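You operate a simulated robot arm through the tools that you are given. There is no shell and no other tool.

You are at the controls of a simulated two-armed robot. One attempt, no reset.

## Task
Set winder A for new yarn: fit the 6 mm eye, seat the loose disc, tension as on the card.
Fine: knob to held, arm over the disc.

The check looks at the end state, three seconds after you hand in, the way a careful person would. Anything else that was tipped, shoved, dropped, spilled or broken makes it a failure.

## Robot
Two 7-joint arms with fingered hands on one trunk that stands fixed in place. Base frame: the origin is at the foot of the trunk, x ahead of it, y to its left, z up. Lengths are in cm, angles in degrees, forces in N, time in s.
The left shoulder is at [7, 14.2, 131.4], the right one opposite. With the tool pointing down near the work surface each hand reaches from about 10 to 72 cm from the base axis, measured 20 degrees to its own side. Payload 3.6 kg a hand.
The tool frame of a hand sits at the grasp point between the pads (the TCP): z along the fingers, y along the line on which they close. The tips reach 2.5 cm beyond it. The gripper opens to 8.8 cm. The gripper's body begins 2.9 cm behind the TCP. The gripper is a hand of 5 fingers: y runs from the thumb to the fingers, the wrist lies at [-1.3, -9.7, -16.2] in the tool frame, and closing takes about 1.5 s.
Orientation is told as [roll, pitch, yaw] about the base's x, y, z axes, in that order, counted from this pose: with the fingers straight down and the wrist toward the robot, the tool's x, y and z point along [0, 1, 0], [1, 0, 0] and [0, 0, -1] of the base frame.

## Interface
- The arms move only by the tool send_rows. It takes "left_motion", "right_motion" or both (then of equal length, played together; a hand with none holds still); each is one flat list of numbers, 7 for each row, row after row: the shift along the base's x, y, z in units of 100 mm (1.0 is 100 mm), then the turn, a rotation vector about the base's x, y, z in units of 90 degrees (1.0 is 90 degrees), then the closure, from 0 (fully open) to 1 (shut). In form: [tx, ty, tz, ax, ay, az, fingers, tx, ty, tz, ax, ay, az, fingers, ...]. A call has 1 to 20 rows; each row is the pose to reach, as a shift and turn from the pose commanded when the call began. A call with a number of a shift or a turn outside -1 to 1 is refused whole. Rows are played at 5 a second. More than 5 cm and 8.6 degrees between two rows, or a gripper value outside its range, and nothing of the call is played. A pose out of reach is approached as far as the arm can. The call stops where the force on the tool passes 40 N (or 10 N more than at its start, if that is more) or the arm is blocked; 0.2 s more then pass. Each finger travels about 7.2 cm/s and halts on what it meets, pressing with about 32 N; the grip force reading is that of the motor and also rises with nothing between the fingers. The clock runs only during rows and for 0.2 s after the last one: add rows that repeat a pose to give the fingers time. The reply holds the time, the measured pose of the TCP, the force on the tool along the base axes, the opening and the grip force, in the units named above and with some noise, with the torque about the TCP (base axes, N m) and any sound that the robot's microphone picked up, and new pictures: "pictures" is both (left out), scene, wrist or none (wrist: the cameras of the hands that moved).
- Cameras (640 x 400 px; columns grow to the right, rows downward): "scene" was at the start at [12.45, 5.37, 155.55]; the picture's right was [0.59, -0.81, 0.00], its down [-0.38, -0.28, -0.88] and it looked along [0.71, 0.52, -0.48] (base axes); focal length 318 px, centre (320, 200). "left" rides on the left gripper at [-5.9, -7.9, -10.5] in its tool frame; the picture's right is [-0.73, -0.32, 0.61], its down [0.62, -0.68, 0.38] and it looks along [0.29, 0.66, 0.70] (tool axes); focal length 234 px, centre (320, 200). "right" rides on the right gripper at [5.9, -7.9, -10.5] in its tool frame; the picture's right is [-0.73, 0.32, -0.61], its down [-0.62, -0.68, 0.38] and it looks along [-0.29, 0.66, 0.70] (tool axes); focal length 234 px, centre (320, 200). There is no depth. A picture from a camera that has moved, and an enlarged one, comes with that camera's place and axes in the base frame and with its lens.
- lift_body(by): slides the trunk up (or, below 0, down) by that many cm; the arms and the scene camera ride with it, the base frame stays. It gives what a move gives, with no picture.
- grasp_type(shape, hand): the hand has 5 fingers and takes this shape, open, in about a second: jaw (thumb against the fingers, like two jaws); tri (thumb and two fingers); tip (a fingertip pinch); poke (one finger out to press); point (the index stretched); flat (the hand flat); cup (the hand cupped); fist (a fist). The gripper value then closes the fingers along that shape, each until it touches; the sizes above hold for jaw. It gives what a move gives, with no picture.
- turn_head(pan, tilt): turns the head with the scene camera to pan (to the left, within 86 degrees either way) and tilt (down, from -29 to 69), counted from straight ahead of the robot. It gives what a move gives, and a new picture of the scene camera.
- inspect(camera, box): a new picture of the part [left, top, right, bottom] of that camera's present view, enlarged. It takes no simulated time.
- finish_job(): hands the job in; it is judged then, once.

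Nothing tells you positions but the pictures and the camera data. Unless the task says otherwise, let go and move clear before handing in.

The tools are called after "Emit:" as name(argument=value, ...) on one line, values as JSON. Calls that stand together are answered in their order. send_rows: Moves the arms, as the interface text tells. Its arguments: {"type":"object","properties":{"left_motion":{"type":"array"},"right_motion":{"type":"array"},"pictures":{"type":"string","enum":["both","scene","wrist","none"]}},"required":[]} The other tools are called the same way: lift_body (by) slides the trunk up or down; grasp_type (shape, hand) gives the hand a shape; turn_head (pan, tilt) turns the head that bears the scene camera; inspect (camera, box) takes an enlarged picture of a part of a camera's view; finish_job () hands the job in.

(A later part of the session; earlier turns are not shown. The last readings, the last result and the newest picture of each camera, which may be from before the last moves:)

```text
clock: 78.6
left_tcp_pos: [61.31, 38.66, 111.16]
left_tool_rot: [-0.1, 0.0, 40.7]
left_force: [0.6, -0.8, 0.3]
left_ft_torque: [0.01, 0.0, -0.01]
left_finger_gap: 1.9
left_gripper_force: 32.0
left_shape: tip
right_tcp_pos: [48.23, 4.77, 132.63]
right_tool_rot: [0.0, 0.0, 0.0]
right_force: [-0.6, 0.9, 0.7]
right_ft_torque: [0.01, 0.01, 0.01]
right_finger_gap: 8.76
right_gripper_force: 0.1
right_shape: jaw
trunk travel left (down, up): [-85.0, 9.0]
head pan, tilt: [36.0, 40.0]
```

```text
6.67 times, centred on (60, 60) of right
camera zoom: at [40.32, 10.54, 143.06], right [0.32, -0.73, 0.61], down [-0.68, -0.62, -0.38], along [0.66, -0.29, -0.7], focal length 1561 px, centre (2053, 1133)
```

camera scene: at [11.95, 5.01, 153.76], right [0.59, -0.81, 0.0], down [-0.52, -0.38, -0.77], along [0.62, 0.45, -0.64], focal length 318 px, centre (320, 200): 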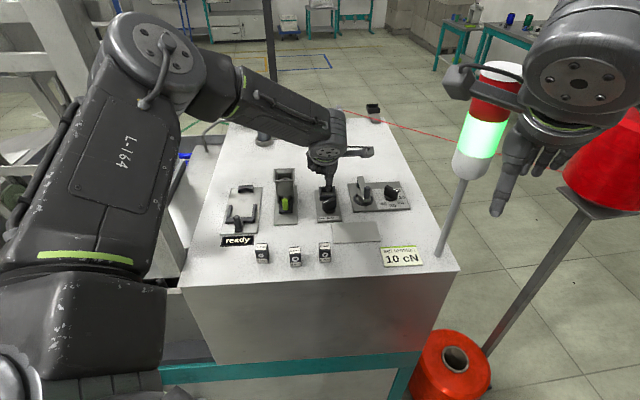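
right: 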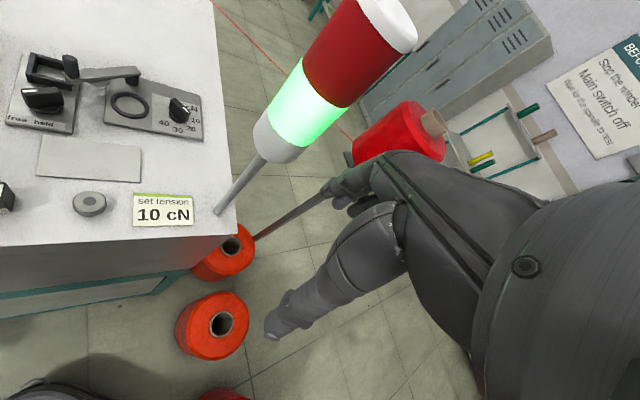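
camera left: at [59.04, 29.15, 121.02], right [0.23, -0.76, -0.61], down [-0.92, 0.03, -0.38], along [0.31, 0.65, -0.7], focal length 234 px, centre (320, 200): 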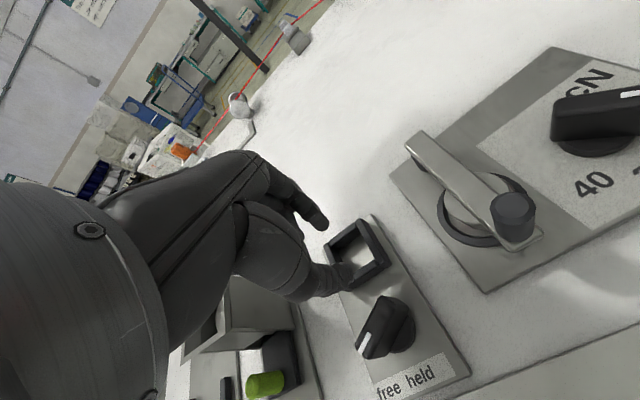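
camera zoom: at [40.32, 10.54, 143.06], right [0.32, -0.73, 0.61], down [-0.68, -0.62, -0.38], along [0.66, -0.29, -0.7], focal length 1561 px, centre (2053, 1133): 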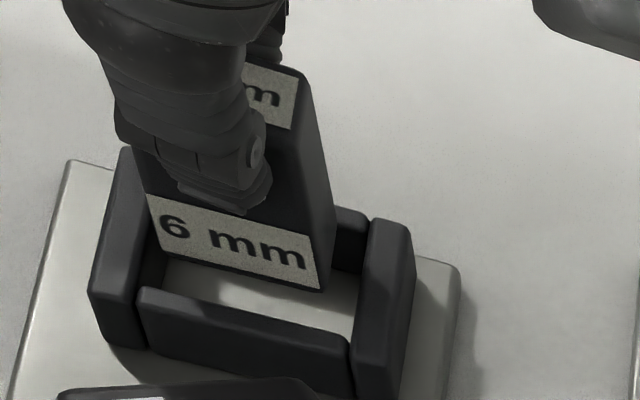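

The eye is nearly over the opening, about 0.15 cm too far back. I'll correct that and lower it between the walls, watching the force.

Emit:
send_rows(left_motion=[-0.011, -0.01, 0, 0, 0, 0, 0.92, -0.011, -0.01, -0.04, 0, 0, 0, 0.92, -0.011, -0.01, -0.08, 0, 0, 0, 0.92, -0.011, -0.01, -0.08, 0, 0, 0, 0.92], pictures="none")

Emit:
inspect(camera="scene", box=[316, 172, 356, 202])

Emit:
inspect(camera="left", box=[300, 200, 400, 290])

Emit:
inspect(camera="right", box=[20, 30, 100, 90])

```text
clock: 79.6
left_tcp_pos: [61.33, 38.53, 110.43]
left_tool_rot: [0.0, -0.1, 40.8]
left_force: [-0.1, 0.2, -0.2]
left_ft_torque: [0.01, -0.01, -0.01]
left_finger_gap: 2.01
left_gripper_force: 32.4
left_shape: tip
right_tcp_pos: [48.28, 4.56, 132.62]
right_tool_rot: [0.0, 0.0, 0.1]
right_force: [0.2, 0.6, -0.3]
right_ft_torque: [-0.02, 0.04, 0.0]
right_finger_gap: 8.71
right_gripper_force: 0.0
right_shape: jaw
trunk travel left (down, up): [-85.0, 9.0]
head pan, tilt: [36.0, 40.0]
```

```text
13.33 times, centred on (336, 187) of scene
camera zoom: at [12.01, 5.05, 153.75], right [0.59, -0.81, 0.0], down [-0.52, -0.38, -0.77], along [0.62, 0.45, -0.64], focal length 4239 px, centre (107, 373)
```

zoom: 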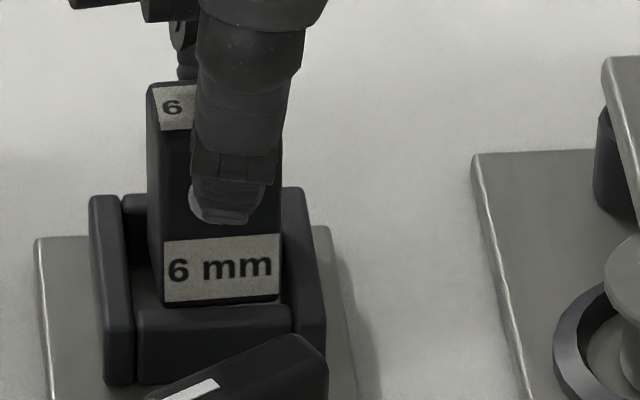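

```text
4.44 times, centred on (350, 245) of left
camera zoom: at [59.03, 28.9, 121.03], right [0.23, -0.76, -0.61], down [-0.92, 0.03, -0.38], along [0.31, 0.65, -0.7], focal length 1041 px, centre (187, 0)
```

zoom: 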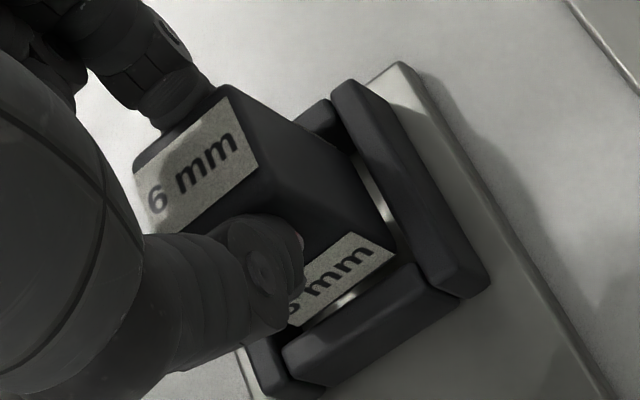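

```text
6.67 times, centred on (60, 60) of right
camera zoom: at [40.37, 10.58, 143.03], right [0.32, -0.73, 0.61], down [-0.68, -0.62, -0.38], along [0.66, -0.29, -0.7], focal length 1561 px, centre (2053, 1133)
```

zoom: 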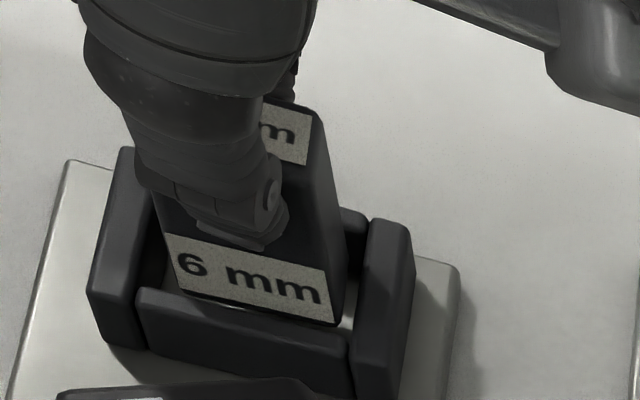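

It has entered the pocket but sits close to the right wall. Nudging 0.15 cm left and lowering further.

Emit:
send_rows(left_motion=[-0.01, 0.011, 0, 0, 0, 0, 0.92, -0.01, 0.011, -0.03, 0, 0, 0, 0.92, -0.01, 0.011, -0.06, 0, 0, 0, 0.92, -0.01, 0.011, -0.06, 0, 0, 0, 0.92], pictures="none")

Emit:
inspect(camera="scene", box=[316, 172, 356, 202])

Emit:
inspect(camera="left", box=[300, 200, 400, 290])

Emit:
inspect(camera="right", box=[20, 30, 100, 90])

```text
clock: 80.6
left_tcp_pos: [60.96, 38.64, 109.79]
left_tool_rot: [-0.1, -0.1, 40.8]
left_force: [-0.4, 0.3, -0.5]
left_ft_torque: [0.01, -0.03, 0.0]
left_finger_gap: 2.0
left_gripper_force: 32.2
left_shape: tip
right_tcp_pos: [48.36, 4.71, 132.54]
right_tool_rot: [0.0, 0.0, 0.0]
right_force: [-0.2, -0.6, -0.4]
right_ft_torque: [0.03, -0.05, 0.0]
right_finger_gap: 8.76
right_gripper_force: 0.0
right_shape: jaw
trunk travel left (down, up): [-85.0, 9.0]
head pan, tilt: [36.0, 40.0]
```

```text
13.33 times, centred on (336, 187) of scene
camera zoom: at [11.97, 5.03, 153.75], right [0.59, -0.81, 0.0], down [-0.52, -0.38, -0.77], along [0.62, 0.45, -0.64], focal length 4239 px, centre (107, 373)
```

zoom: 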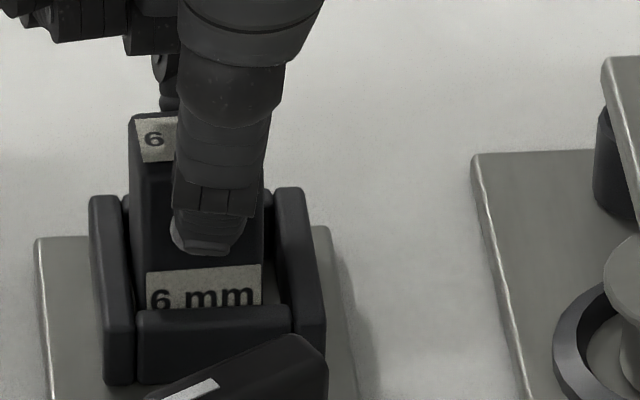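

```text
4.44 times, centred on (350, 245) of left
camera zoom: at [58.76, 29.08, 120.42], right [0.23, -0.76, -0.61], down [-0.92, 0.03, -0.38], along [0.31, 0.65, -0.7], focal length 1041 px, centre (187, 0)
```

zoom: 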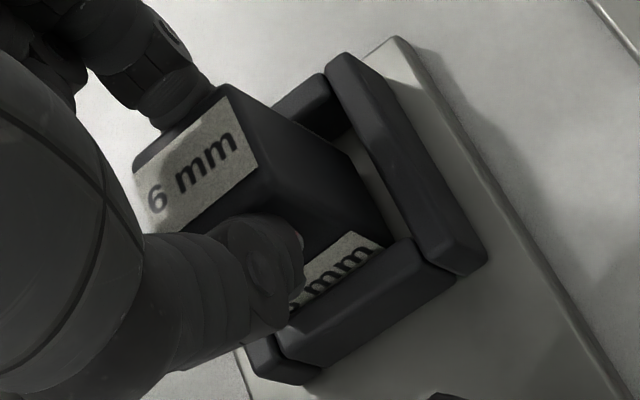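

```text
6.67 times, centred on (60, 60) of right
camera zoom: at [40.33, 10.55, 143.05], right [0.32, -0.73, 0.61], down [-0.68, -0.62, -0.38], along [0.66, -0.29, -0.7], focal length 1561 px, centre (2053, 1133)
```

zoom: 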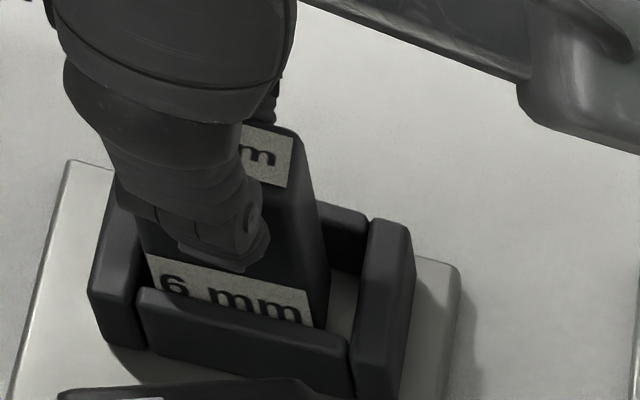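

It is going in cleanly, now a bit left. Re-centring by about 0.12 cm and lowering to the floor of the pocket.

Emit:
send_rows(left_motion=[0.008, -0.009, 0, 0, 0, 0, 0.92, 0.008, -0.009, -0.015, 0, 0, 0, 0.92, 0.008, -0.009, -0.025, 0, 0, 0, 0.92, 0.008, -0.009, -0.025, 0, 0, 0, 0.92], pictures="none")

Emit:
inspect(camera="scene", box=[316, 172, 356, 202])

Emit:
inspect(camera="right", box=[20, 30, 100, 90])

```text
clock: 81.6
left_tcp_pos: [61.06, 38.5, 109.43]
left_tool_rot: [0.0, 0.1, 40.8]
left_force: [0.6, 0.5, -1.0]
left_ft_torque: [0.01, -0.03, -0.03]
left_finger_gap: 2.02
left_gripper_force: 32.0
left_shape: tip
right_tcp_pos: [48.31, 4.75, 132.68]
right_tool_rot: [0.0, 0.0, -0.1]
right_force: [0.2, 0.0, 0.2]
right_ft_torque: [-0.03, -0.01, 0.0]
right_finger_gap: 8.78
right_gripper_force: 0.1
right_shape: jaw
trunk travel left (down, up): [-85.0, 9.0]
head pan, tilt: [36.0, 40.0]
```

```text
13.33 times, centred on (336, 187) of scene
camera zoom: at [11.99, 5.02, 153.75], right [0.59, -0.81, 0.0], down [-0.52, -0.38, -0.77], along [0.62, 0.45, -0.64], focal length 4239 px, centre (107, 373)
```

zoom: 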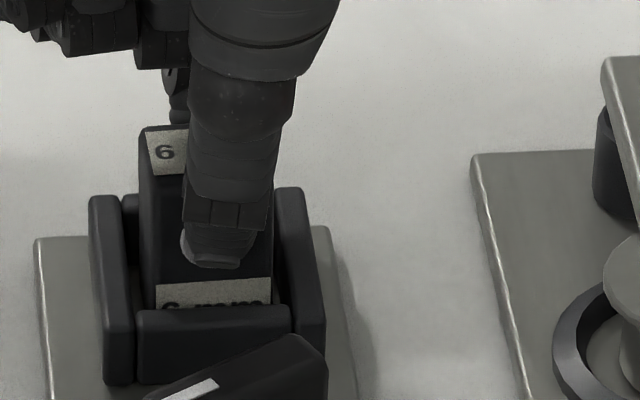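

```text
6.67 times, centred on (60, 60) of right
camera zoom: at [40.35, 10.55, 143.05], right [0.32, -0.73, 0.61], down [-0.68, -0.62, -0.38], along [0.66, -0.29, -0.7], focal length 1561 px, centre (2053, 1133)
```

zoom: 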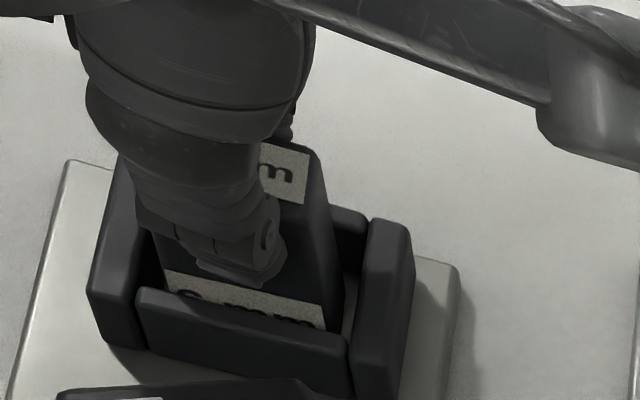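

Centred now and still no floor contact. Lowering a little more until I feel it.

Emit:
send_rows(left_motion=[0, 0, -0.015, 0, 0, 0, 0.92, 0, 0, -0.03, 0, 0, 0, 0.92, 0, 0, -0.03, 0, 0, 0, 0.92], pictures="none")

```text
clock: 82.4
left_tcp_pos: [61.08, 38.48, 109.55]
left_tool_rot: [0.0, 0.0, 40.8]
left_force: [0.9, -0.9, 3.8]
left_ft_torque: [0.09, -0.09, -0.02]
left_finger_gap: 2.04
left_gripper_force: 32.0
left_shape: tip
right_tcp_pos: [48.2, 4.6, 132.74]
right_tool_rot: [0.1, -0.2, 0.0]
right_force: [-0.2, 0.2, -0.6]
right_ft_torque: [0.01, -0.02, 0.0]
right_finger_gap: 8.76
right_gripper_force: 0.1
right_shape: jaw
trunk travel left (down, up): [-85.0, 9.0]
head pan, tilt: [36.0, 40.0]
```

Light floor contact. Opening the pinch and lifting away.

Emit:
send_rows(left_motion=[0, 0, 0.005, 0, 0, 0, 0.85, 0, 0, 0.01, 0, 0, 0, 0.76, 0, 0, 0.01, 0, 0, 0, 0.68, 0, 0, 0.01, 0, 0, 0, 0.62, 0, 0, 0.01, 0, 0, 0, 0.6, 0, 0, 0.2, 0, 0, 0, 0.6, 0, 0, 0.5, 0, 0, 0, 0.6, 0, 0, 0.7, 0, 0, 0, 0.6, 0, 0, 0.7, 0, 0, 0, 0.6], pictures="none")

Emit:
inspect(camera="scene", box=[306, 165, 370, 213])

Emit:
inspect(camera="right", box=[0, 20, 120, 110])

Emit:
inspect(camera="left", box=[280, 180, 440, 320])

```text
clock: 84.4
left_tcp_pos: [61.0, 38.53, 116.26]
left_tool_rot: [0.1, 0.0, 40.8]
left_force: [0.0, 0.0, 0.0]
left_ft_torque: [-0.03, 0.0, -0.02]
left_finger_gap: 3.48
left_gripper_force: 0.1
left_shape: tip
right_tcp_pos: [48.2, 4.73, 132.73]
right_tool_rot: [0.0, -0.1, 0.0]
right_force: [1.3, 0.2, -0.4]
right_ft_torque: [-0.03, 0.01, 0.02]
right_finger_gap: 8.78
right_gripper_force: 0.1
right_shape: jaw
trunk travel left (down, up): [-85.0, 9.0]
head pan, tilt: [36.0, 40.0]
```

```text
8.33 times, centred on (338, 189) of scene
camera zoom: at [12.01, 5.04, 153.75], right [0.59, -0.81, 0.0], down [-0.52, -0.38, -0.77], along [0.62, 0.45, -0.64], focal length 2650 px, centre (170, 292)
```

zoom: 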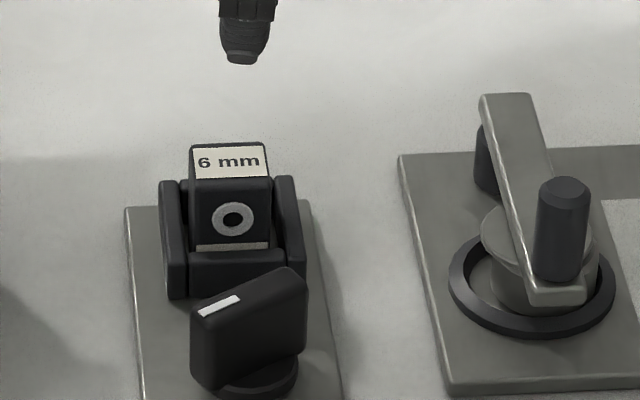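

```text
4.44 times, centred on (60, 65) of right
camera zoom: at [40.37, 10.56, 143.04], right [0.32, -0.73, 0.61], down [-0.68, -0.62, -0.38], along [0.66, -0.29, -0.7], focal length 1041 px, centre (1476, 800)
```

zoom: 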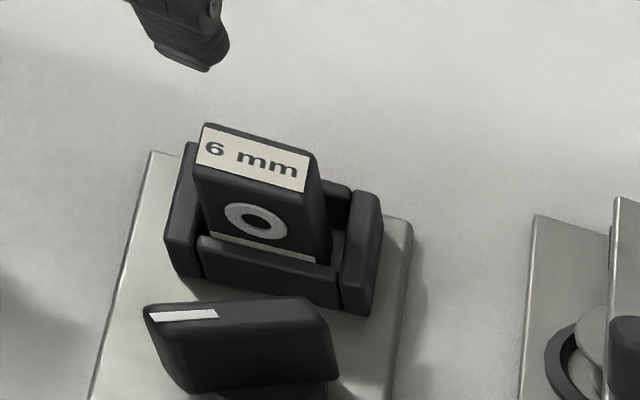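

```text
2.86 times, centred on (360, 250) of left
camera zoom: at [58.76, 28.99, 126.83], right [0.23, -0.76, -0.61], down [-0.92, 0.03, -0.38], along [0.31, 0.65, -0.7], focal length 669 px, centre (206, 57)
```

zoom: 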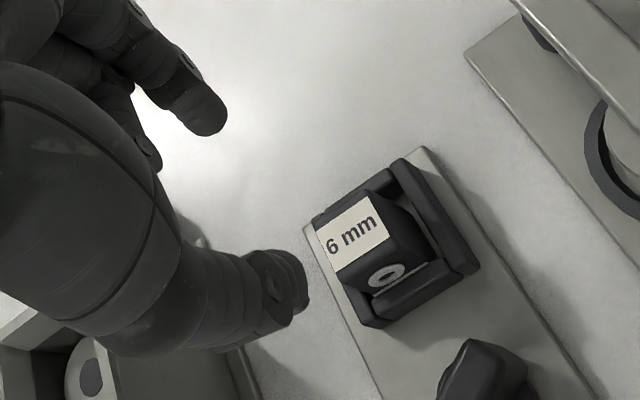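

The 6 mm eye stands fully down in the pocket. Next is the free/held knob: I'll back off and try the poke shape to push its blade round.

Emit:
send_rows(left_motion=[-0.2, 0, 0.1, 0, 0, -0.08, 0.6, -0.4, -0.1, 0.1, 0, 0, -0.16, 0.6, -0.5, -0.15, 0.1, 0, 0, -0.24, 0.6, -0.5, -0.15, 0.1, 0, 0, -0.3, 0.6], pictures="none")

Emit:
grasp_type(hand="left", shape="poke")

Emit:
inspect(camera="scene", box=[290, 130, 386, 210])

Emit:
inspect(camera="left", box=[200, 120, 440, 320])

Emit:
inspect(camera="right", box=[0, 0, 160, 120])

```text
clock: 85.4
left_tcp_pos: [56.16, 36.94, 117.33]
left_tool_rot: [0.1, 0.0, 13.6]
left_force: [0.2, 0.0, 0.8]
left_ft_torque: [0.01, 0.04, -0.01]
left_finger_gap: 3.51
left_gripper_force: 0.1
left_shape: tip
right_tcp_pos: [48.15, 4.84, 132.78]
right_tool_rot: [0.0, 0.1, 0.0]
right_force: [-0.3, -0.3, -0.1]
right_ft_torque: [0.0, 0.01, -0.01]
right_finger_gap: 8.77
right_gripper_force: 0.1
right_shape: jaw
trunk travel left (down, up): [-85.0, 9.0]
head pan, tilt: [36.0, 40.0]
```

```text
clock: 86.3
left_tcp_pos: [56.21, 37.12, 117.24]
left_tool_rot: [-0.1, 0.0, 13.8]
left_force: [0.1, 0.7, 0.5]
left_ft_torque: [-0.03, -0.01, -0.03]
left_finger_gap: 0.0
left_gripper_force: 0.0
left_shape: poke
right_tcp_pos: [48.34, 4.67, 132.68]
right_tool_rot: [0.0, 0.0, 0.0]
right_force: [-0.3, 0.1, 0.1]
right_ft_torque: [-0.02, 0.01, -0.03]
right_finger_gap: 8.75
right_gripper_force: 0.1
right_shape: jaw
trunk travel left (down, up): [-85.0, 9.0]
head pan, tilt: [36.0, 40.0]
```

```text
5.00 times, centred on (338, 170) of scene
camera zoom: at [11.97, 5.01, 153.75], right [0.59, -0.81, 0.0], down [-0.52, -0.38, -0.77], along [0.62, 0.45, -0.64], focal length 1590 px, centre (230, 350)
```

zoom: 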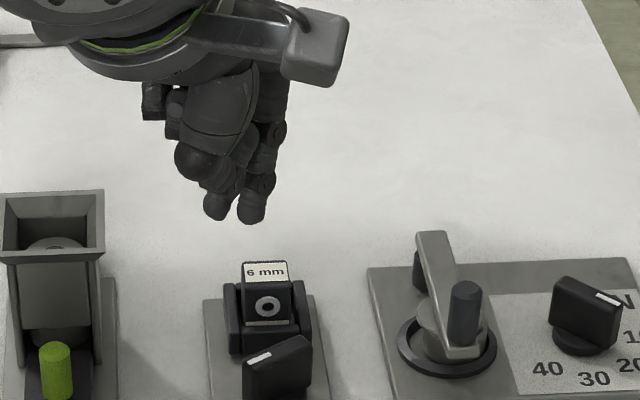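

```text
2.00 times, centred on (320, 220) of left
camera zoom: at [49.8, 29.47, 127.86], right [-0.14, -0.78, -0.61], down [-0.81, 0.44, -0.38], along [0.57, 0.44, -0.7], focal length 468 px, centre (320, 160)
```

zoom: 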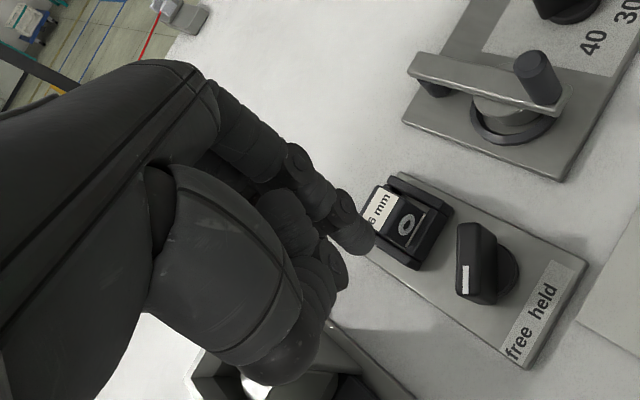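

```text
3.33 times, centred on (80, 60) of right
camera zoom: at [40.33, 10.54, 143.05], right [0.32, -0.73, 0.61], down [-0.68, -0.62, -0.38], along [0.66, -0.29, -0.7], focal length 781 px, centre (1120, 667)
```

zoom: 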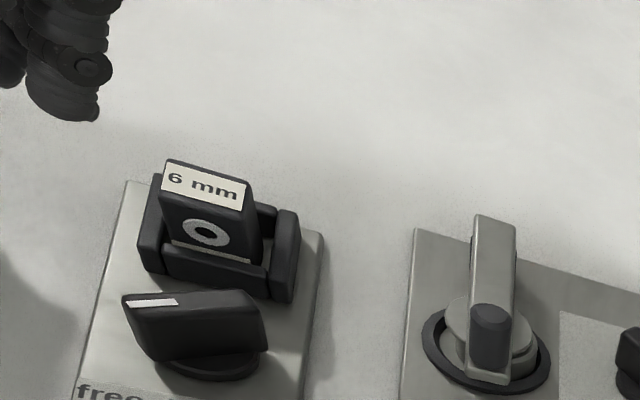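

Emit:
grasp_type(hand="left", shape="point")

Emit:
inspect(camera="scene", box=[290, 130, 386, 210])

Emit:
inspect(camera="left", box=[200, 120, 440, 320])

Emit:
inspect(camera="right", box=[0, 0, 160, 120])

```text
clock: 87.2
left_tcp_pos: [56.24, 37.03, 117.28]
left_tool_rot: [0.0, 0.0, 13.8]
left_force: [0.8, -0.2, -0.3]
left_ft_torque: [-0.02, 0.02, 0.01]
left_finger_gap: 0.0
left_gripper_force: 0.1
left_shape: point
right_tcp_pos: [48.29, 4.66, 132.67]
right_tool_rot: [0.0, 0.0, 0.1]
right_force: [0.4, 0.4, 0.6]
right_ft_torque: [0.0, -0.03, 0.05]
right_finger_gap: 8.76
right_gripper_force: 0.1
right_shape: jaw
trunk travel left (down, up): [-85.0, 9.0]
head pan, tilt: [36.0, 40.0]
```

```text
5.00 times, centred on (338, 170) of scene
camera zoom: at [11.96, 5.02, 153.75], right [0.59, -0.81, 0.0], down [-0.52, -0.38, -0.77], along [0.62, 0.45, -0.64], focal length 1590 px, centre (230, 350)
```

zoom: 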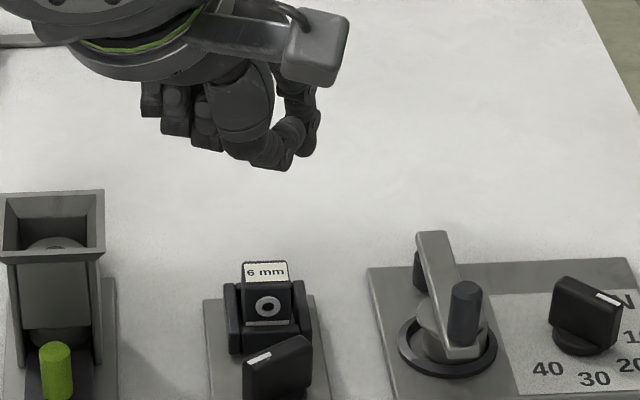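

```text
2.00 times, centred on (320, 220) of left
camera zoom: at [49.8, 29.48, 127.86], right [-0.14, -0.78, -0.61], down [-0.81, 0.44, -0.38], along [0.57, 0.44, -0.7], focal length 468 px, centre (320, 160)
```

zoom: 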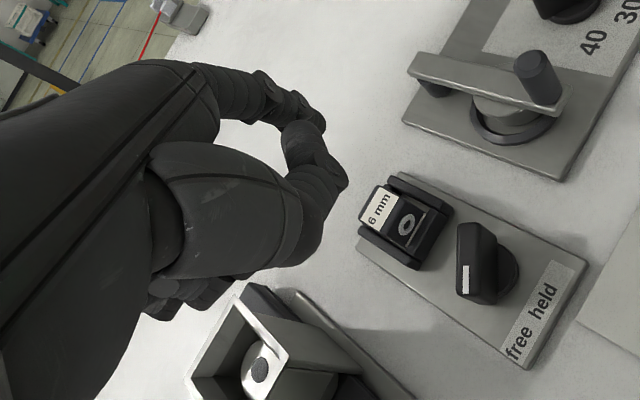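

```text
3.33 times, centred on (80, 60) of right
camera zoom: at [40.33, 10.55, 143.05], right [0.32, -0.73, 0.61], down [-0.68, -0.62, -0.38], along [0.66, -0.29, -0.7], focal length 781 px, centre (1120, 667)
```

zoom: 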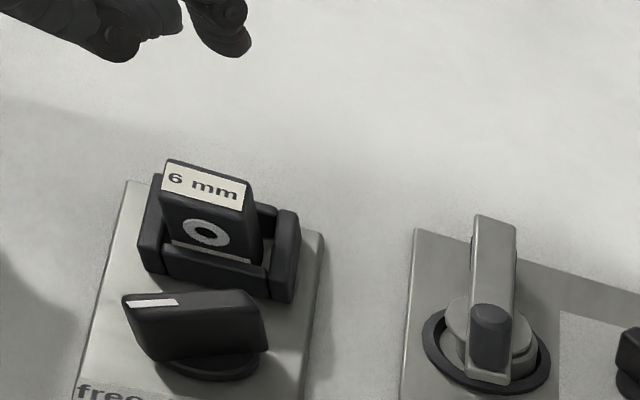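

Neither is slimmer than a closed pinch, so I'll use the tip shape closed and push the marker end of the blade sideways (toward −y). First return to tip at yaw 0 beside the knob, high up.

Emit:
grasp_type(hand="left", shape="tip")

Emit:
send_rows(left_motion=[-0.05, 0.05, 0, 0, 0, -0.08, 0.3, -0.1, 0.09, 0, 0, 0, -0.152, 0.6, -0.1, 0.09, -0.2, 0, 0, -0.152, 0.8, -0.1, 0.09, -0.45, 0, 0, -0.152, 1.0, -0.1, 0.09, -0.55, 0, 0, -0.152, 1.0, -0.1, 0.09, -0.55, 0, 0, -0.152, 1.0, -0.1, 0.09, -0.55, 0, 0, -0.152, 1.0], pictures="none")

Emit:
inspect(camera="scene", box=[290, 150, 370, 214])

Emit:
inspect(camera="left", box=[240, 150, 440, 320])

Emit:
inspect(camera="right", box=[0, 0, 160, 120])

```text
clock: 88.1
left_tcp_pos: [56.25, 37.02, 117.38]
left_tool_rot: [0.0, 0.0, 13.7]
left_force: [0.4, -0.6, 0.9]
left_ft_torque: [-0.01, 0.0, -0.02]
left_finger_gap: 8.77
left_gripper_force: 0.0
left_shape: tip
right_tcp_pos: [48.19, 4.72, 132.77]
right_tool_rot: [0.0, 0.0, -0.1]
right_force: [0.7, 0.3, 0.0]
right_ft_torque: [-0.01, 0.0, -0.04]
right_finger_gap: 8.75
right_gripper_force: 0.1
right_shape: jaw
trunk travel left (down, up): [-85.0, 9.0]
head pan, tilt: [36.0, 40.0]
```

```text
clock: 89.7
left_tcp_pos: [55.12, 37.83, 111.78]
left_tool_rot: [-0.1, 0.1, 0.0]
left_force: [0.8, 0.0, -0.2]
left_ft_torque: [-0.02, -0.02, -0.01]
left_finger_gap: 0.0
left_gripper_force: 32.1
left_shape: tip
right_tcp_pos: [48.34, 4.65, 132.73]
right_tool_rot: [0.0, 0.0, 0.0]
right_force: [-0.4, -0.1, -0.2]
right_ft_torque: [0.03, -0.03, -0.02]
right_finger_gap: 8.76
right_gripper_force: 0.0
right_shape: jaw
trunk travel left (down, up): [-85.0, 9.0]
head pan, tilt: [36.0, 40.0]
```

```text
6.25 times, centred on (330, 182) of scene
camera zoom: at [11.96, 5.02, 153.75], right [0.59, -0.81, 0.0], down [-0.52, -0.38, -0.77], along [0.62, 0.45, -0.64], focal length 1987 px, centre (258, 312)
```

zoom: 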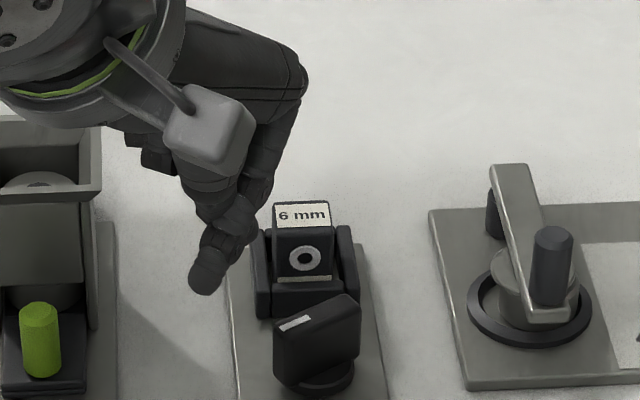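

```text
2.35 times, centred on (340, 235) of left
camera zoom: at [47.18, 32.05, 122.35], right [-0.32, -0.73, -0.61], down [-0.68, 0.62, -0.38], along [0.66, 0.29, -0.7], focal length 551 px, centre (273, 118)
```

zoom: 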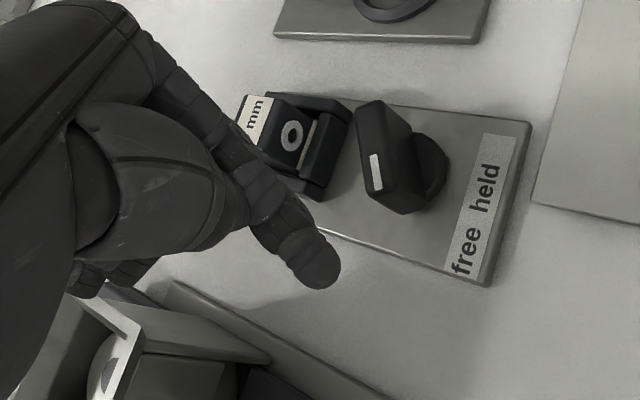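

```text
3.33 times, centred on (80, 60) of right
camera zoom: at [40.32, 10.55, 143.06], right [0.32, -0.73, 0.61], down [-0.68, -0.62, -0.38], along [0.66, -0.29, -0.7], focal length 781 px, centre (1120, 667)
```

zoom: 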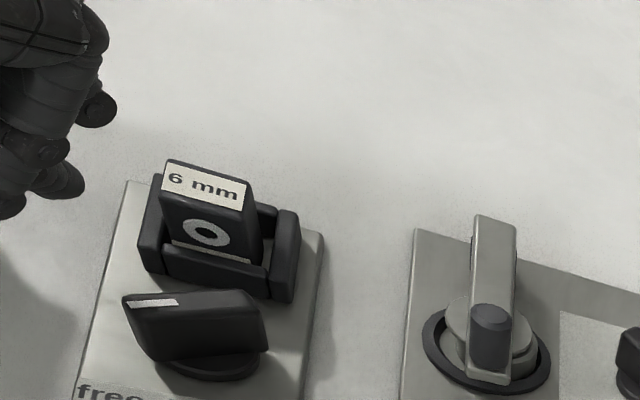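

Closed fully, one fingertip projects, offset about 0.85 cm toward me: a good poker. Pushing the far end of the blade from its right side keeps the hand clear of the eye, so I'll go there.

Emit:
send_rows(left_motion=[0, 0, 0.2, 0, 0, 0, 1, 0.1, -0.2, 0.25, 0, 0, 0, 1, 0.25, -0.45, 0.25, 0, 0, 0, 1, 0.345, -0.5, 0.2, 0, 0, 0, 1, 0.345, -0.5, 0, 0, 0, 0, 1, 0.345, -0.5, -0.12, 0, 0, 0, 1, 0.345, -0.5, -0.12, 0, 0, 0, 1], pictures="none")

Emit:
inspect(camera="scene", box=[310, 160, 374, 216])

Emit:
inspect(camera="left", box=[260, 160, 420, 300])

Emit:
inspect(camera="right", box=[0, 20, 140, 120])

```text
clock: 91.3
left_tcp_pos: [58.43, 32.94, 110.7]
left_tool_rot: [-0.1, 0.0, 0.1]
left_force: [0.3, 0.4, -0.2]
left_ft_torque: [0.0, 0.02, 0.05]
left_finger_gap: 0.0
left_gripper_force: 31.7
left_shape: tip
right_tcp_pos: [48.26, 4.63, 132.63]
right_tool_rot: [0.0, 0.0, 0.0]
right_force: [-0.3, 0.1, 0.0]
right_ft_torque: [0.02, -0.03, -0.01]
right_finger_gap: 8.78
right_gripper_force: 0.1
right_shape: jaw
trunk travel left (down, up): [-85.0, 9.0]
head pan, tilt: [36.0, 40.0]
```

```text
7.14 times, centred on (342, 188) of scene
camera zoom: at [11.94, 5.02, 153.76], right [0.59, -0.81, 0.0], down [-0.52, -0.38, -0.77], along [0.62, 0.45, -0.64], focal length 2271 px, centre (163, 286)
```

zoom: 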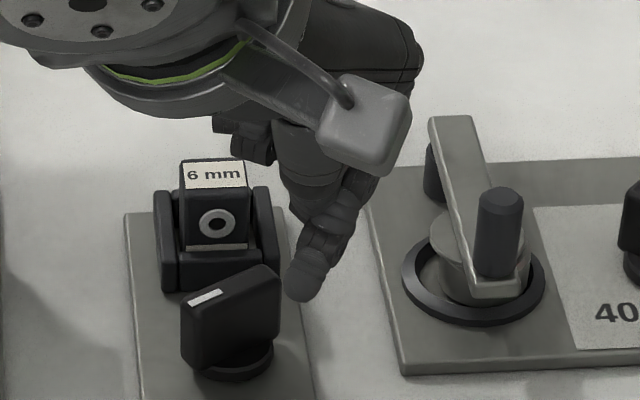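

```text
2.86 times, centred on (340, 230) of left
camera zoom: at [50.39, 27.0, 121.25], right [-0.32, -0.73, -0.61], down [-0.68, 0.62, -0.38], along [0.66, 0.29, -0.7], focal length 669 px, centre (263, 114)
```

zoom: 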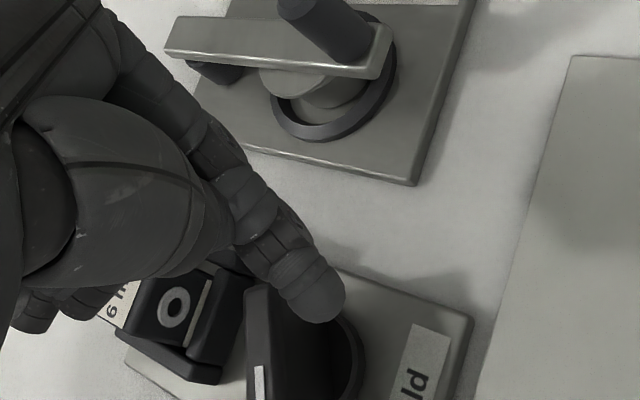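

```text
4.00 times, centred on (70, 70) of right
camera zoom: at [40.3, 10.54, 143.06], right [0.32, -0.73, 0.61], down [-0.68, -0.62, -0.38], along [0.66, -0.29, -0.7], focal length 937 px, centre (1320, 720)
```

zoom: 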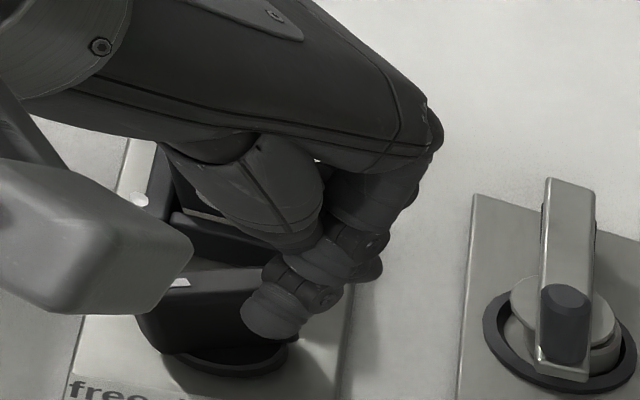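

Fully closed, the tip curls too high. With closure ≈0.9 the two tips sit together about 2.5 cm below, so I'll use that, starting to the right of the blade's far end.

Emit:
send_rows(left_motion=[0, 0, 0.15, 0, 0, 0, 0.95, 0.06, -0.02, 0.15, 0, 0, 0, 0.9, 0.117, -0.02, 0.1, 0, 0, 0, 0.9, 0.117, -0.02, 0.0, 0, 0, 0, 0.9, 0.117, -0.02, -0.12, 0, 0, 0, 0.9, 0.117, -0.02, -0.12, 0, 0, 0, 0.9], pictures="none")

Emit:
inspect(camera="scene", box=[310, 160, 374, 216])

Emit:
inspect(camera="left", box=[260, 160, 420, 300])

Emit:
inspect(camera="right", box=[0, 20, 140, 120])

```text
clock: 92.7
left_tcp_pos: [59.78, 32.72, 109.36]
left_tool_rot: [0.0, 0.1, 0.0]
left_force: [0.2, 0.9, 0.1]
left_ft_torque: [0.0, 0.03, -0.02]
left_finger_gap: 0.87
left_gripper_force: 0.0
left_shape: tip
right_tcp_pos: [48.35, 4.62, 132.58]
right_tool_rot: [0.0, 0.0, 0.0]
right_force: [0.3, 0.3, -0.6]
right_ft_torque: [-0.02, 0.01, 0.0]
right_finger_gap: 8.77
right_gripper_force: 0.1
right_shape: jaw
trunk travel left (down, up): [-85.0, 9.0]
head pan, tilt: [36.0, 40.0]
```

```text
7.14 times, centred on (342, 188) of scene
camera zoom: at [11.98, 5.01, 153.75], right [0.59, -0.81, 0.0], down [-0.52, -0.38, -0.77], along [0.62, 0.45, -0.64], focal length 2271 px, centre (163, 286)
```

zoom: 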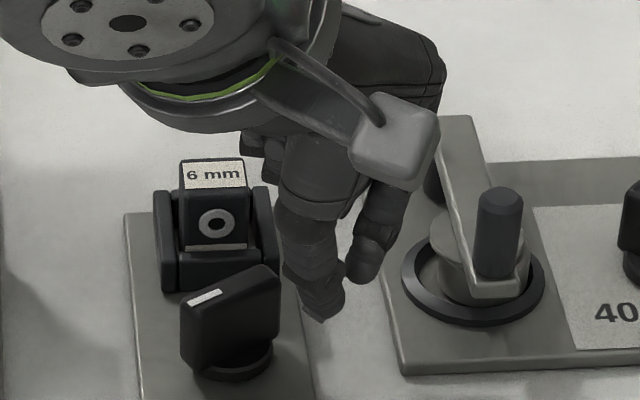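

```text
2.86 times, centred on (340, 230) of left
camera zoom: at [51.73, 26.88, 120.03], right [-0.32, -0.73, -0.61], down [-0.68, 0.62, -0.38], along [0.66, 0.29, -0.7], focal length 669 px, centre (263, 114)
```

zoom: 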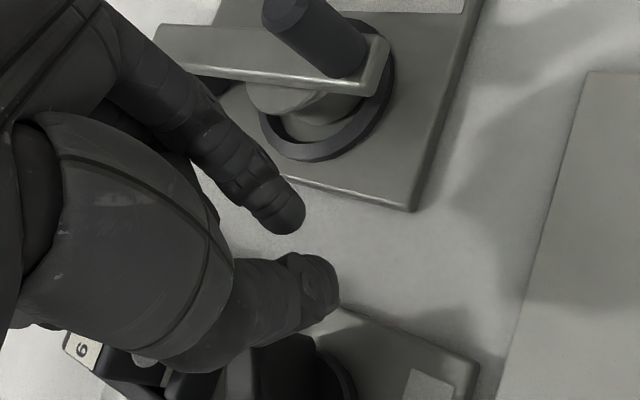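

```text
4.00 times, centred on (70, 70) of right
camera zoom: at [40.34, 10.54, 143.05], right [0.32, -0.73, 0.61], down [-0.68, -0.62, -0.38], along [0.66, -0.29, -0.7], focal length 937 px, centre (1320, 720)
```

zoom: 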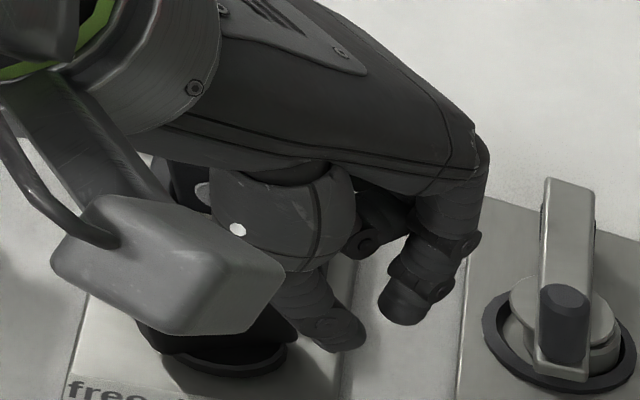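

The thumb tip is to the right of the blade's far end. I'll push it slowly toward +y and watch the knob turn.

Emit:
send_rows(left_motion=[-0.03, 0.03, 0, 0, 0, 0, 0.9, -0.035, 0.07, 0, 0, 0, 0, 0.9, -0.035, 0.1, 0, 0, 0, 0, 0.9, -0.035, 0.13, 0, 0, 0, 0, 0.9, -0.035, 0.16, 0, 0, 0, 0, 0.9, -0.035, 0.16, 0, 0, 0, 0, 0.9], pictures="none")

Emit:
inspect(camera="scene", box=[310, 160, 374, 216])

Emit:
inspect(camera="left", box=[260, 160, 420, 300])

```text
clock: 94.1
left_tcp_pos: [59.36, 34.22, 109.32]
left_tool_rot: [0.0, 0.0, 0.1]
left_force: [-0.3, -3.5, -0.5]
left_ft_torque: [-0.04, -0.02, 0.02]
left_finger_gap: 0.87
left_gripper_force: 0.0
left_shape: tip
right_tcp_pos: [48.27, 4.56, 132.65]
right_tool_rot: [0.0, 0.0, 0.0]
right_force: [-0.3, -0.7, -0.6]
right_ft_torque: [-0.03, 0.0, 0.0]
right_finger_gap: 8.75
right_gripper_force: 0.1
right_shape: jaw
trunk travel left (down, up): [-85.0, 9.0]
head pan, tilt: [36.0, 40.0]
```

```text
7.14 times, centred on (342, 188) of scene
camera zoom: at [11.98, 4.92, 153.76], right [0.59, -0.81, 0.0], down [-0.52, -0.38, -0.77], along [0.62, 0.45, -0.64], focal length 2271 px, centre (163, 286)
```

zoom: 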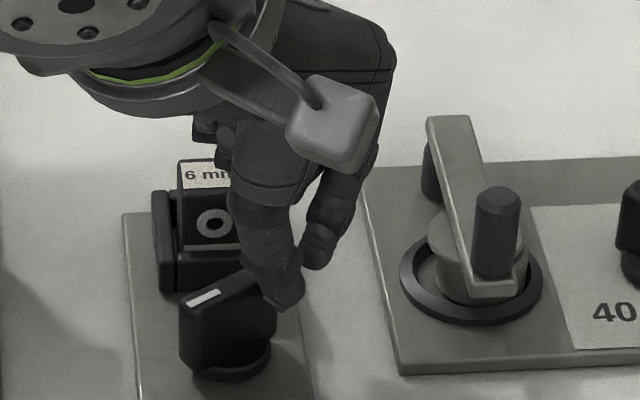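

```text
2.86 times, centred on (340, 230) of left
camera zoom: at [51.44, 28.39, 120.06], right [-0.32, -0.73, -0.61], down [-0.68, 0.62, -0.38], along [0.66, 0.29, -0.7], focal length 669 px, centre (263, 114)
```

zoom: 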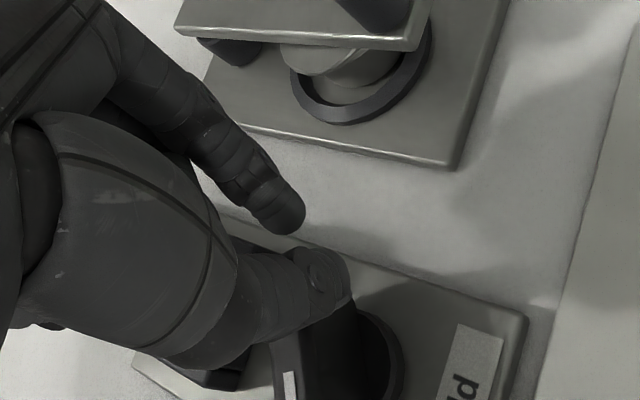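

Contact made. Continuing the push in small steps.

Emit:
send_rows(left_motion=[0, 0.03, 0, 0, 0, 0, 0.9, 0, 0.06, 0, 0, 0, 0, 0.9, 0, 0.09, 0, 0, 0, 0, 0.9, 0, 0.09, 0, 0, 0, 0, 0.9], pictures="none")

Emit:
inspect(camera="scene", box=[310, 160, 374, 216])

Emit:
inspect(camera="right", box=[0, 20, 140, 120])

Emit:
inspect(camera="left", box=[260, 160, 440, 330])

```text
clock: 95.1
left_tcp_pos: [59.36, 35.06, 109.41]
left_tool_rot: [0.0, 0.1, 0.1]
left_force: [2.3, -1.9, 0.5]
left_ft_torque: [-0.03, -0.02, 0.04]
left_finger_gap: 0.85
left_gripper_force: 0.1
left_shape: tip
right_tcp_pos: [48.23, 4.67, 132.56]
right_tool_rot: [0.0, 0.0, 0.0]
right_force: [0.1, 0.0, 0.1]
right_ft_torque: [0.0, -0.02, 0.02]
right_finger_gap: 8.76
right_gripper_force: 0.1
right_shape: jaw
trunk travel left (down, up): [-85.0, 9.0]
head pan, tilt: [36.0, 40.0]
```

```text
7.14 times, centred on (342, 188) of scene
camera zoom: at [12.05, 4.93, 153.75], right [0.59, -0.81, 0.0], down [-0.52, -0.38, -0.77], along [0.62, 0.45, -0.64], focal length 2271 px, centre (163, 286)
```

zoom: 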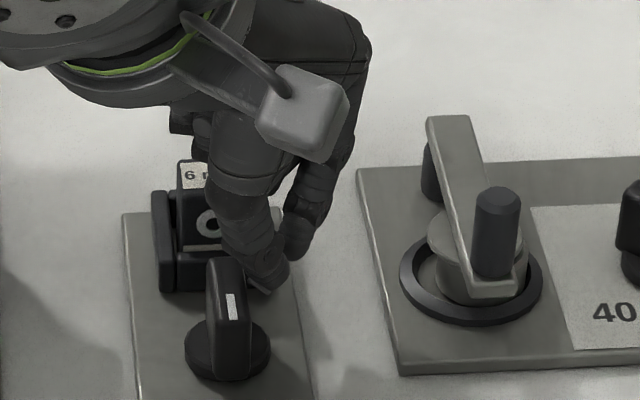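

```text
4.00 times, centred on (70, 70) of right
camera zoom: at [40.4, 10.46, 143.04], right [0.32, -0.73, 0.61], down [-0.68, -0.62, -0.38], along [0.66, -0.29, -0.7], focal length 937 px, centre (1320, 720)
```

zoom: 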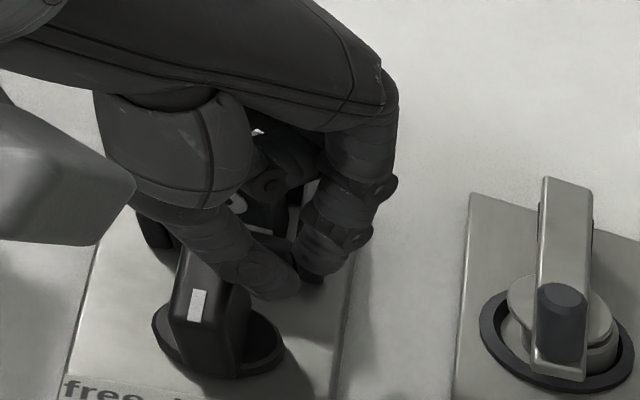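

```text
2.35 times, centred on (350, 245) of left
camera zoom: at [51.47, 29.26, 120.01], right [-0.32, -0.73, -0.61], down [-0.68, 0.62, -0.38], along [0.66, 0.29, -0.7], focal length 551 px, centre (249, 94)
```

zoom: 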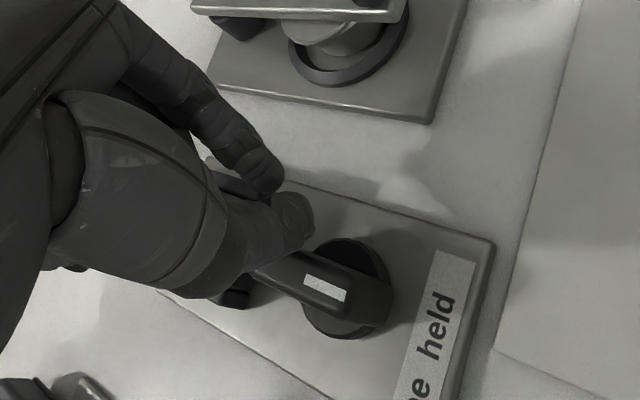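

The knob swung round and its marker now points toward "held". I'll zoom in to judge the angle.

Emit:
inspect(camera="scene", box=[320, 185, 360, 220])

Emit:
inspect(camera="left", box=[330, 230, 450, 330])

Emit:
inspect(camera="right", box=[10, 70, 90, 130])

```text
11.43 times, centred on (340, 202) of scene
camera zoom: at [12.05, 4.93, 153.75], right [0.59, -0.81, 0.0], down [-0.52, -0.38, -0.77], along [0.62, 0.45, -0.64], focal length 3634 px, centre (91, 171)
```

zoom: 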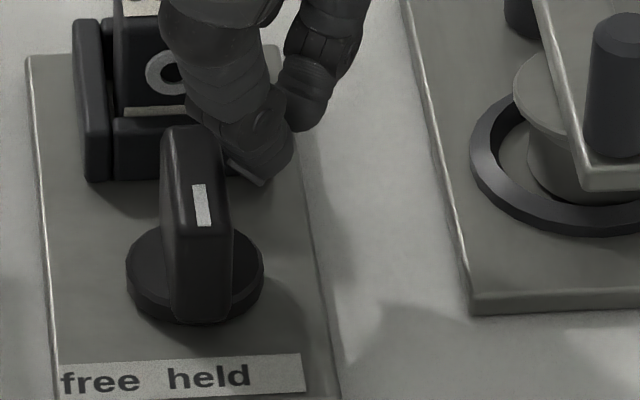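

```text
4.00 times, centred on (390, 280) of left
camera zoom: at [51.47, 29.26, 120.01], right [-0.32, -0.73, -0.61], down [-0.68, 0.62, -0.38], along [0.66, 0.29, -0.7], focal length 937 px, centre (40, -120)
```

zoom: 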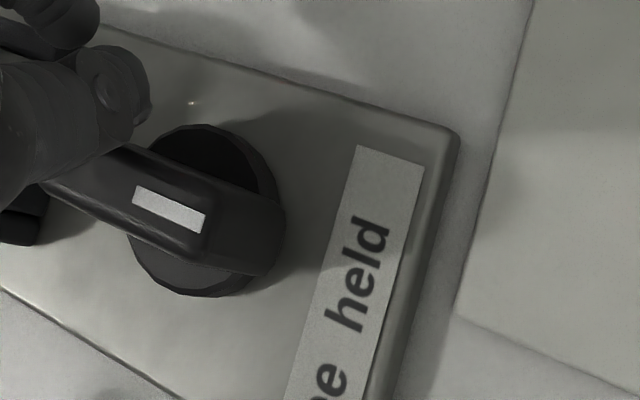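

```text
6.67 times, centred on (50, 100) of right
camera zoom: at [40.4, 10.46, 143.04], right [0.32, -0.73, 0.61], down [-0.68, -0.62, -0.38], along [0.66, -0.29, -0.7], focal length 1561 px, centre (2120, 867)
```

zoom: 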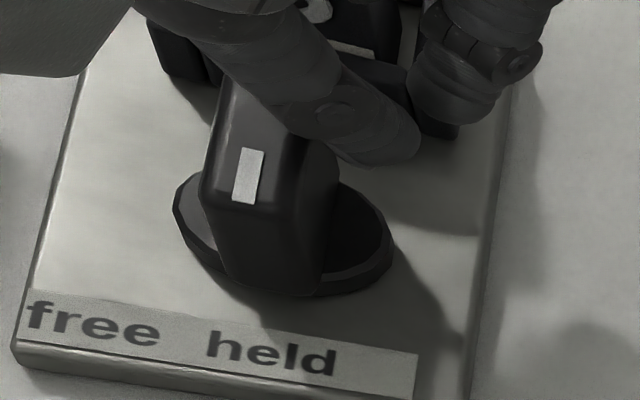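

The marker points straight to the front, at the word "held". To learn whether this is the end of its travel, I'll push slightly further and feel for a stop.

Emit:
send_rows(left_motion=[0, 0.01, 0, 0, 0, 0, 0.9, 0, 0.02, 0, 0, 0, 0, 0.9, 0, 0.02, 0, 0, 0, 0, 0.9], pictures="none")

Emit:
inspect(camera="scene", box=[320, 185, 360, 220])

```text
clock: 95.9
left_tcp_pos: [59.54, 35.27, 109.46]
left_tool_rot: [0.0, 0.0, 0.2]
left_force: [2.5, -4.2, -0.5]
left_ft_torque: [-0.11, -0.05, 0.03]
left_finger_gap: 0.88
left_gripper_force: 0.0
left_shape: tip
right_tcp_pos: [48.45, 4.65, 132.66]
right_tool_rot: [-0.1, 0.1, 0.0]
right_force: [0.4, -0.5, 0.6]
right_ft_torque: [-0.01, -0.01, 0.01]
right_finger_gap: 8.77
right_gripper_force: 0.0
right_shape: jaw
trunk travel left (down, up): [-85.0, 9.0]
head pan, tilt: [36.0, 40.0]
```

```text
11.43 times, centred on (340, 202) of scene
camera zoom: at [12.05, 4.89, 153.75], right [0.59, -0.81, 0.0], down [-0.52, -0.38, -0.77], along [0.62, 0.45, -0.64], focal length 3634 px, centre (91, 171)
```

zoom: 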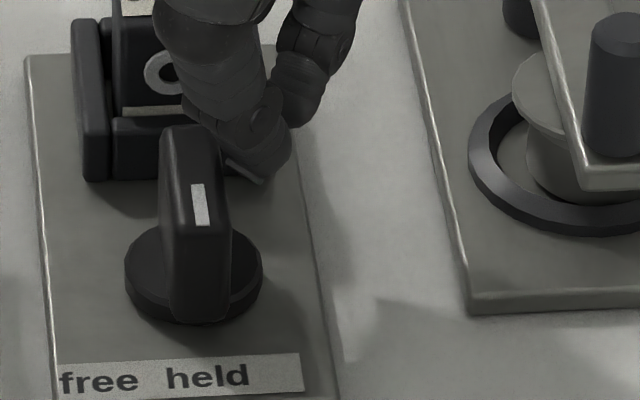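

Emit:
send_rows(left_motion=[0, 0.012, 0, 0, 0, 0, 0.9, 0, 0.025, 0, 0, 0, 0, 0.9, 0, 0.025, 0, 0, 0, 0, 0.9], pictures="none")

Emit:
inspect(camera="scene", box=[320, 185, 360, 220])

Emit:
inspect(camera="right", box=[10, 50, 106, 130])

```text
clock: 96.7
left_tcp_pos: [59.45, 35.5, 109.43]
left_tool_rot: [0.2, -0.1, 0.2]
left_force: [3.2, -6.4, -0.2]
left_ft_torque: [-0.13, -0.08, 0.05]
left_finger_gap: 0.85
left_gripper_force: 0.0
left_shape: tip
right_tcp_pos: [48.42, 4.47, 132.79]
right_tool_rot: [0.0, 0.1, 0.0]
right_force: [0.3, -0.1, -0.6]
right_ft_torque: [0.0, -0.01, -0.02]
right_finger_gap: 8.77
right_gripper_force: 0.1
right_shape: jaw
trunk travel left (down, up): [-85.0, 9.0]
head pan, tilt: [36.0, 40.0]
```

```text
11.43 times, centred on (340, 202) of scene
camera zoom: at [12.06, 4.81, 153.75], right [0.59, -0.81, 0.0], down [-0.52, -0.38, -0.77], along [0.62, 0.45, -0.64], focal length 3634 px, centre (91, 171)
```

zoom: 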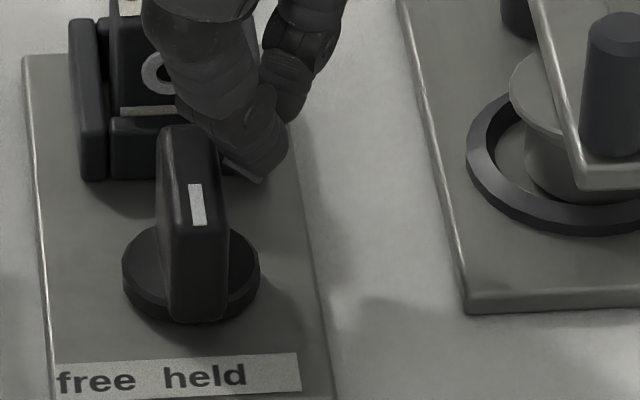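

```text
5.00 times, centred on (58, 90) of right
camera zoom: at [40.41, 10.34, 143.04], right [0.32, -0.73, 0.61], down [-0.68, -0.62, -0.38], along [0.66, -0.29, -0.7], focal length 1171 px, centre (1630, 750)
```

zoom: 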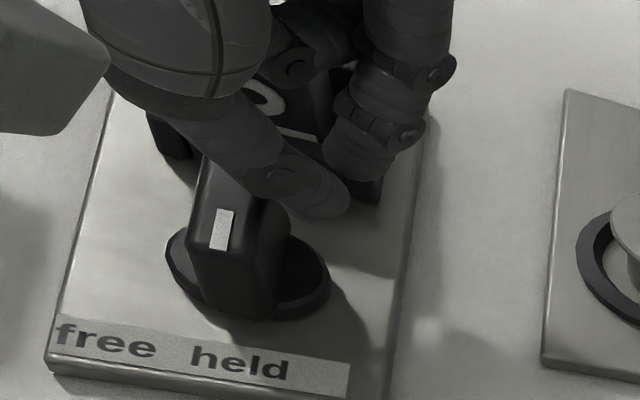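

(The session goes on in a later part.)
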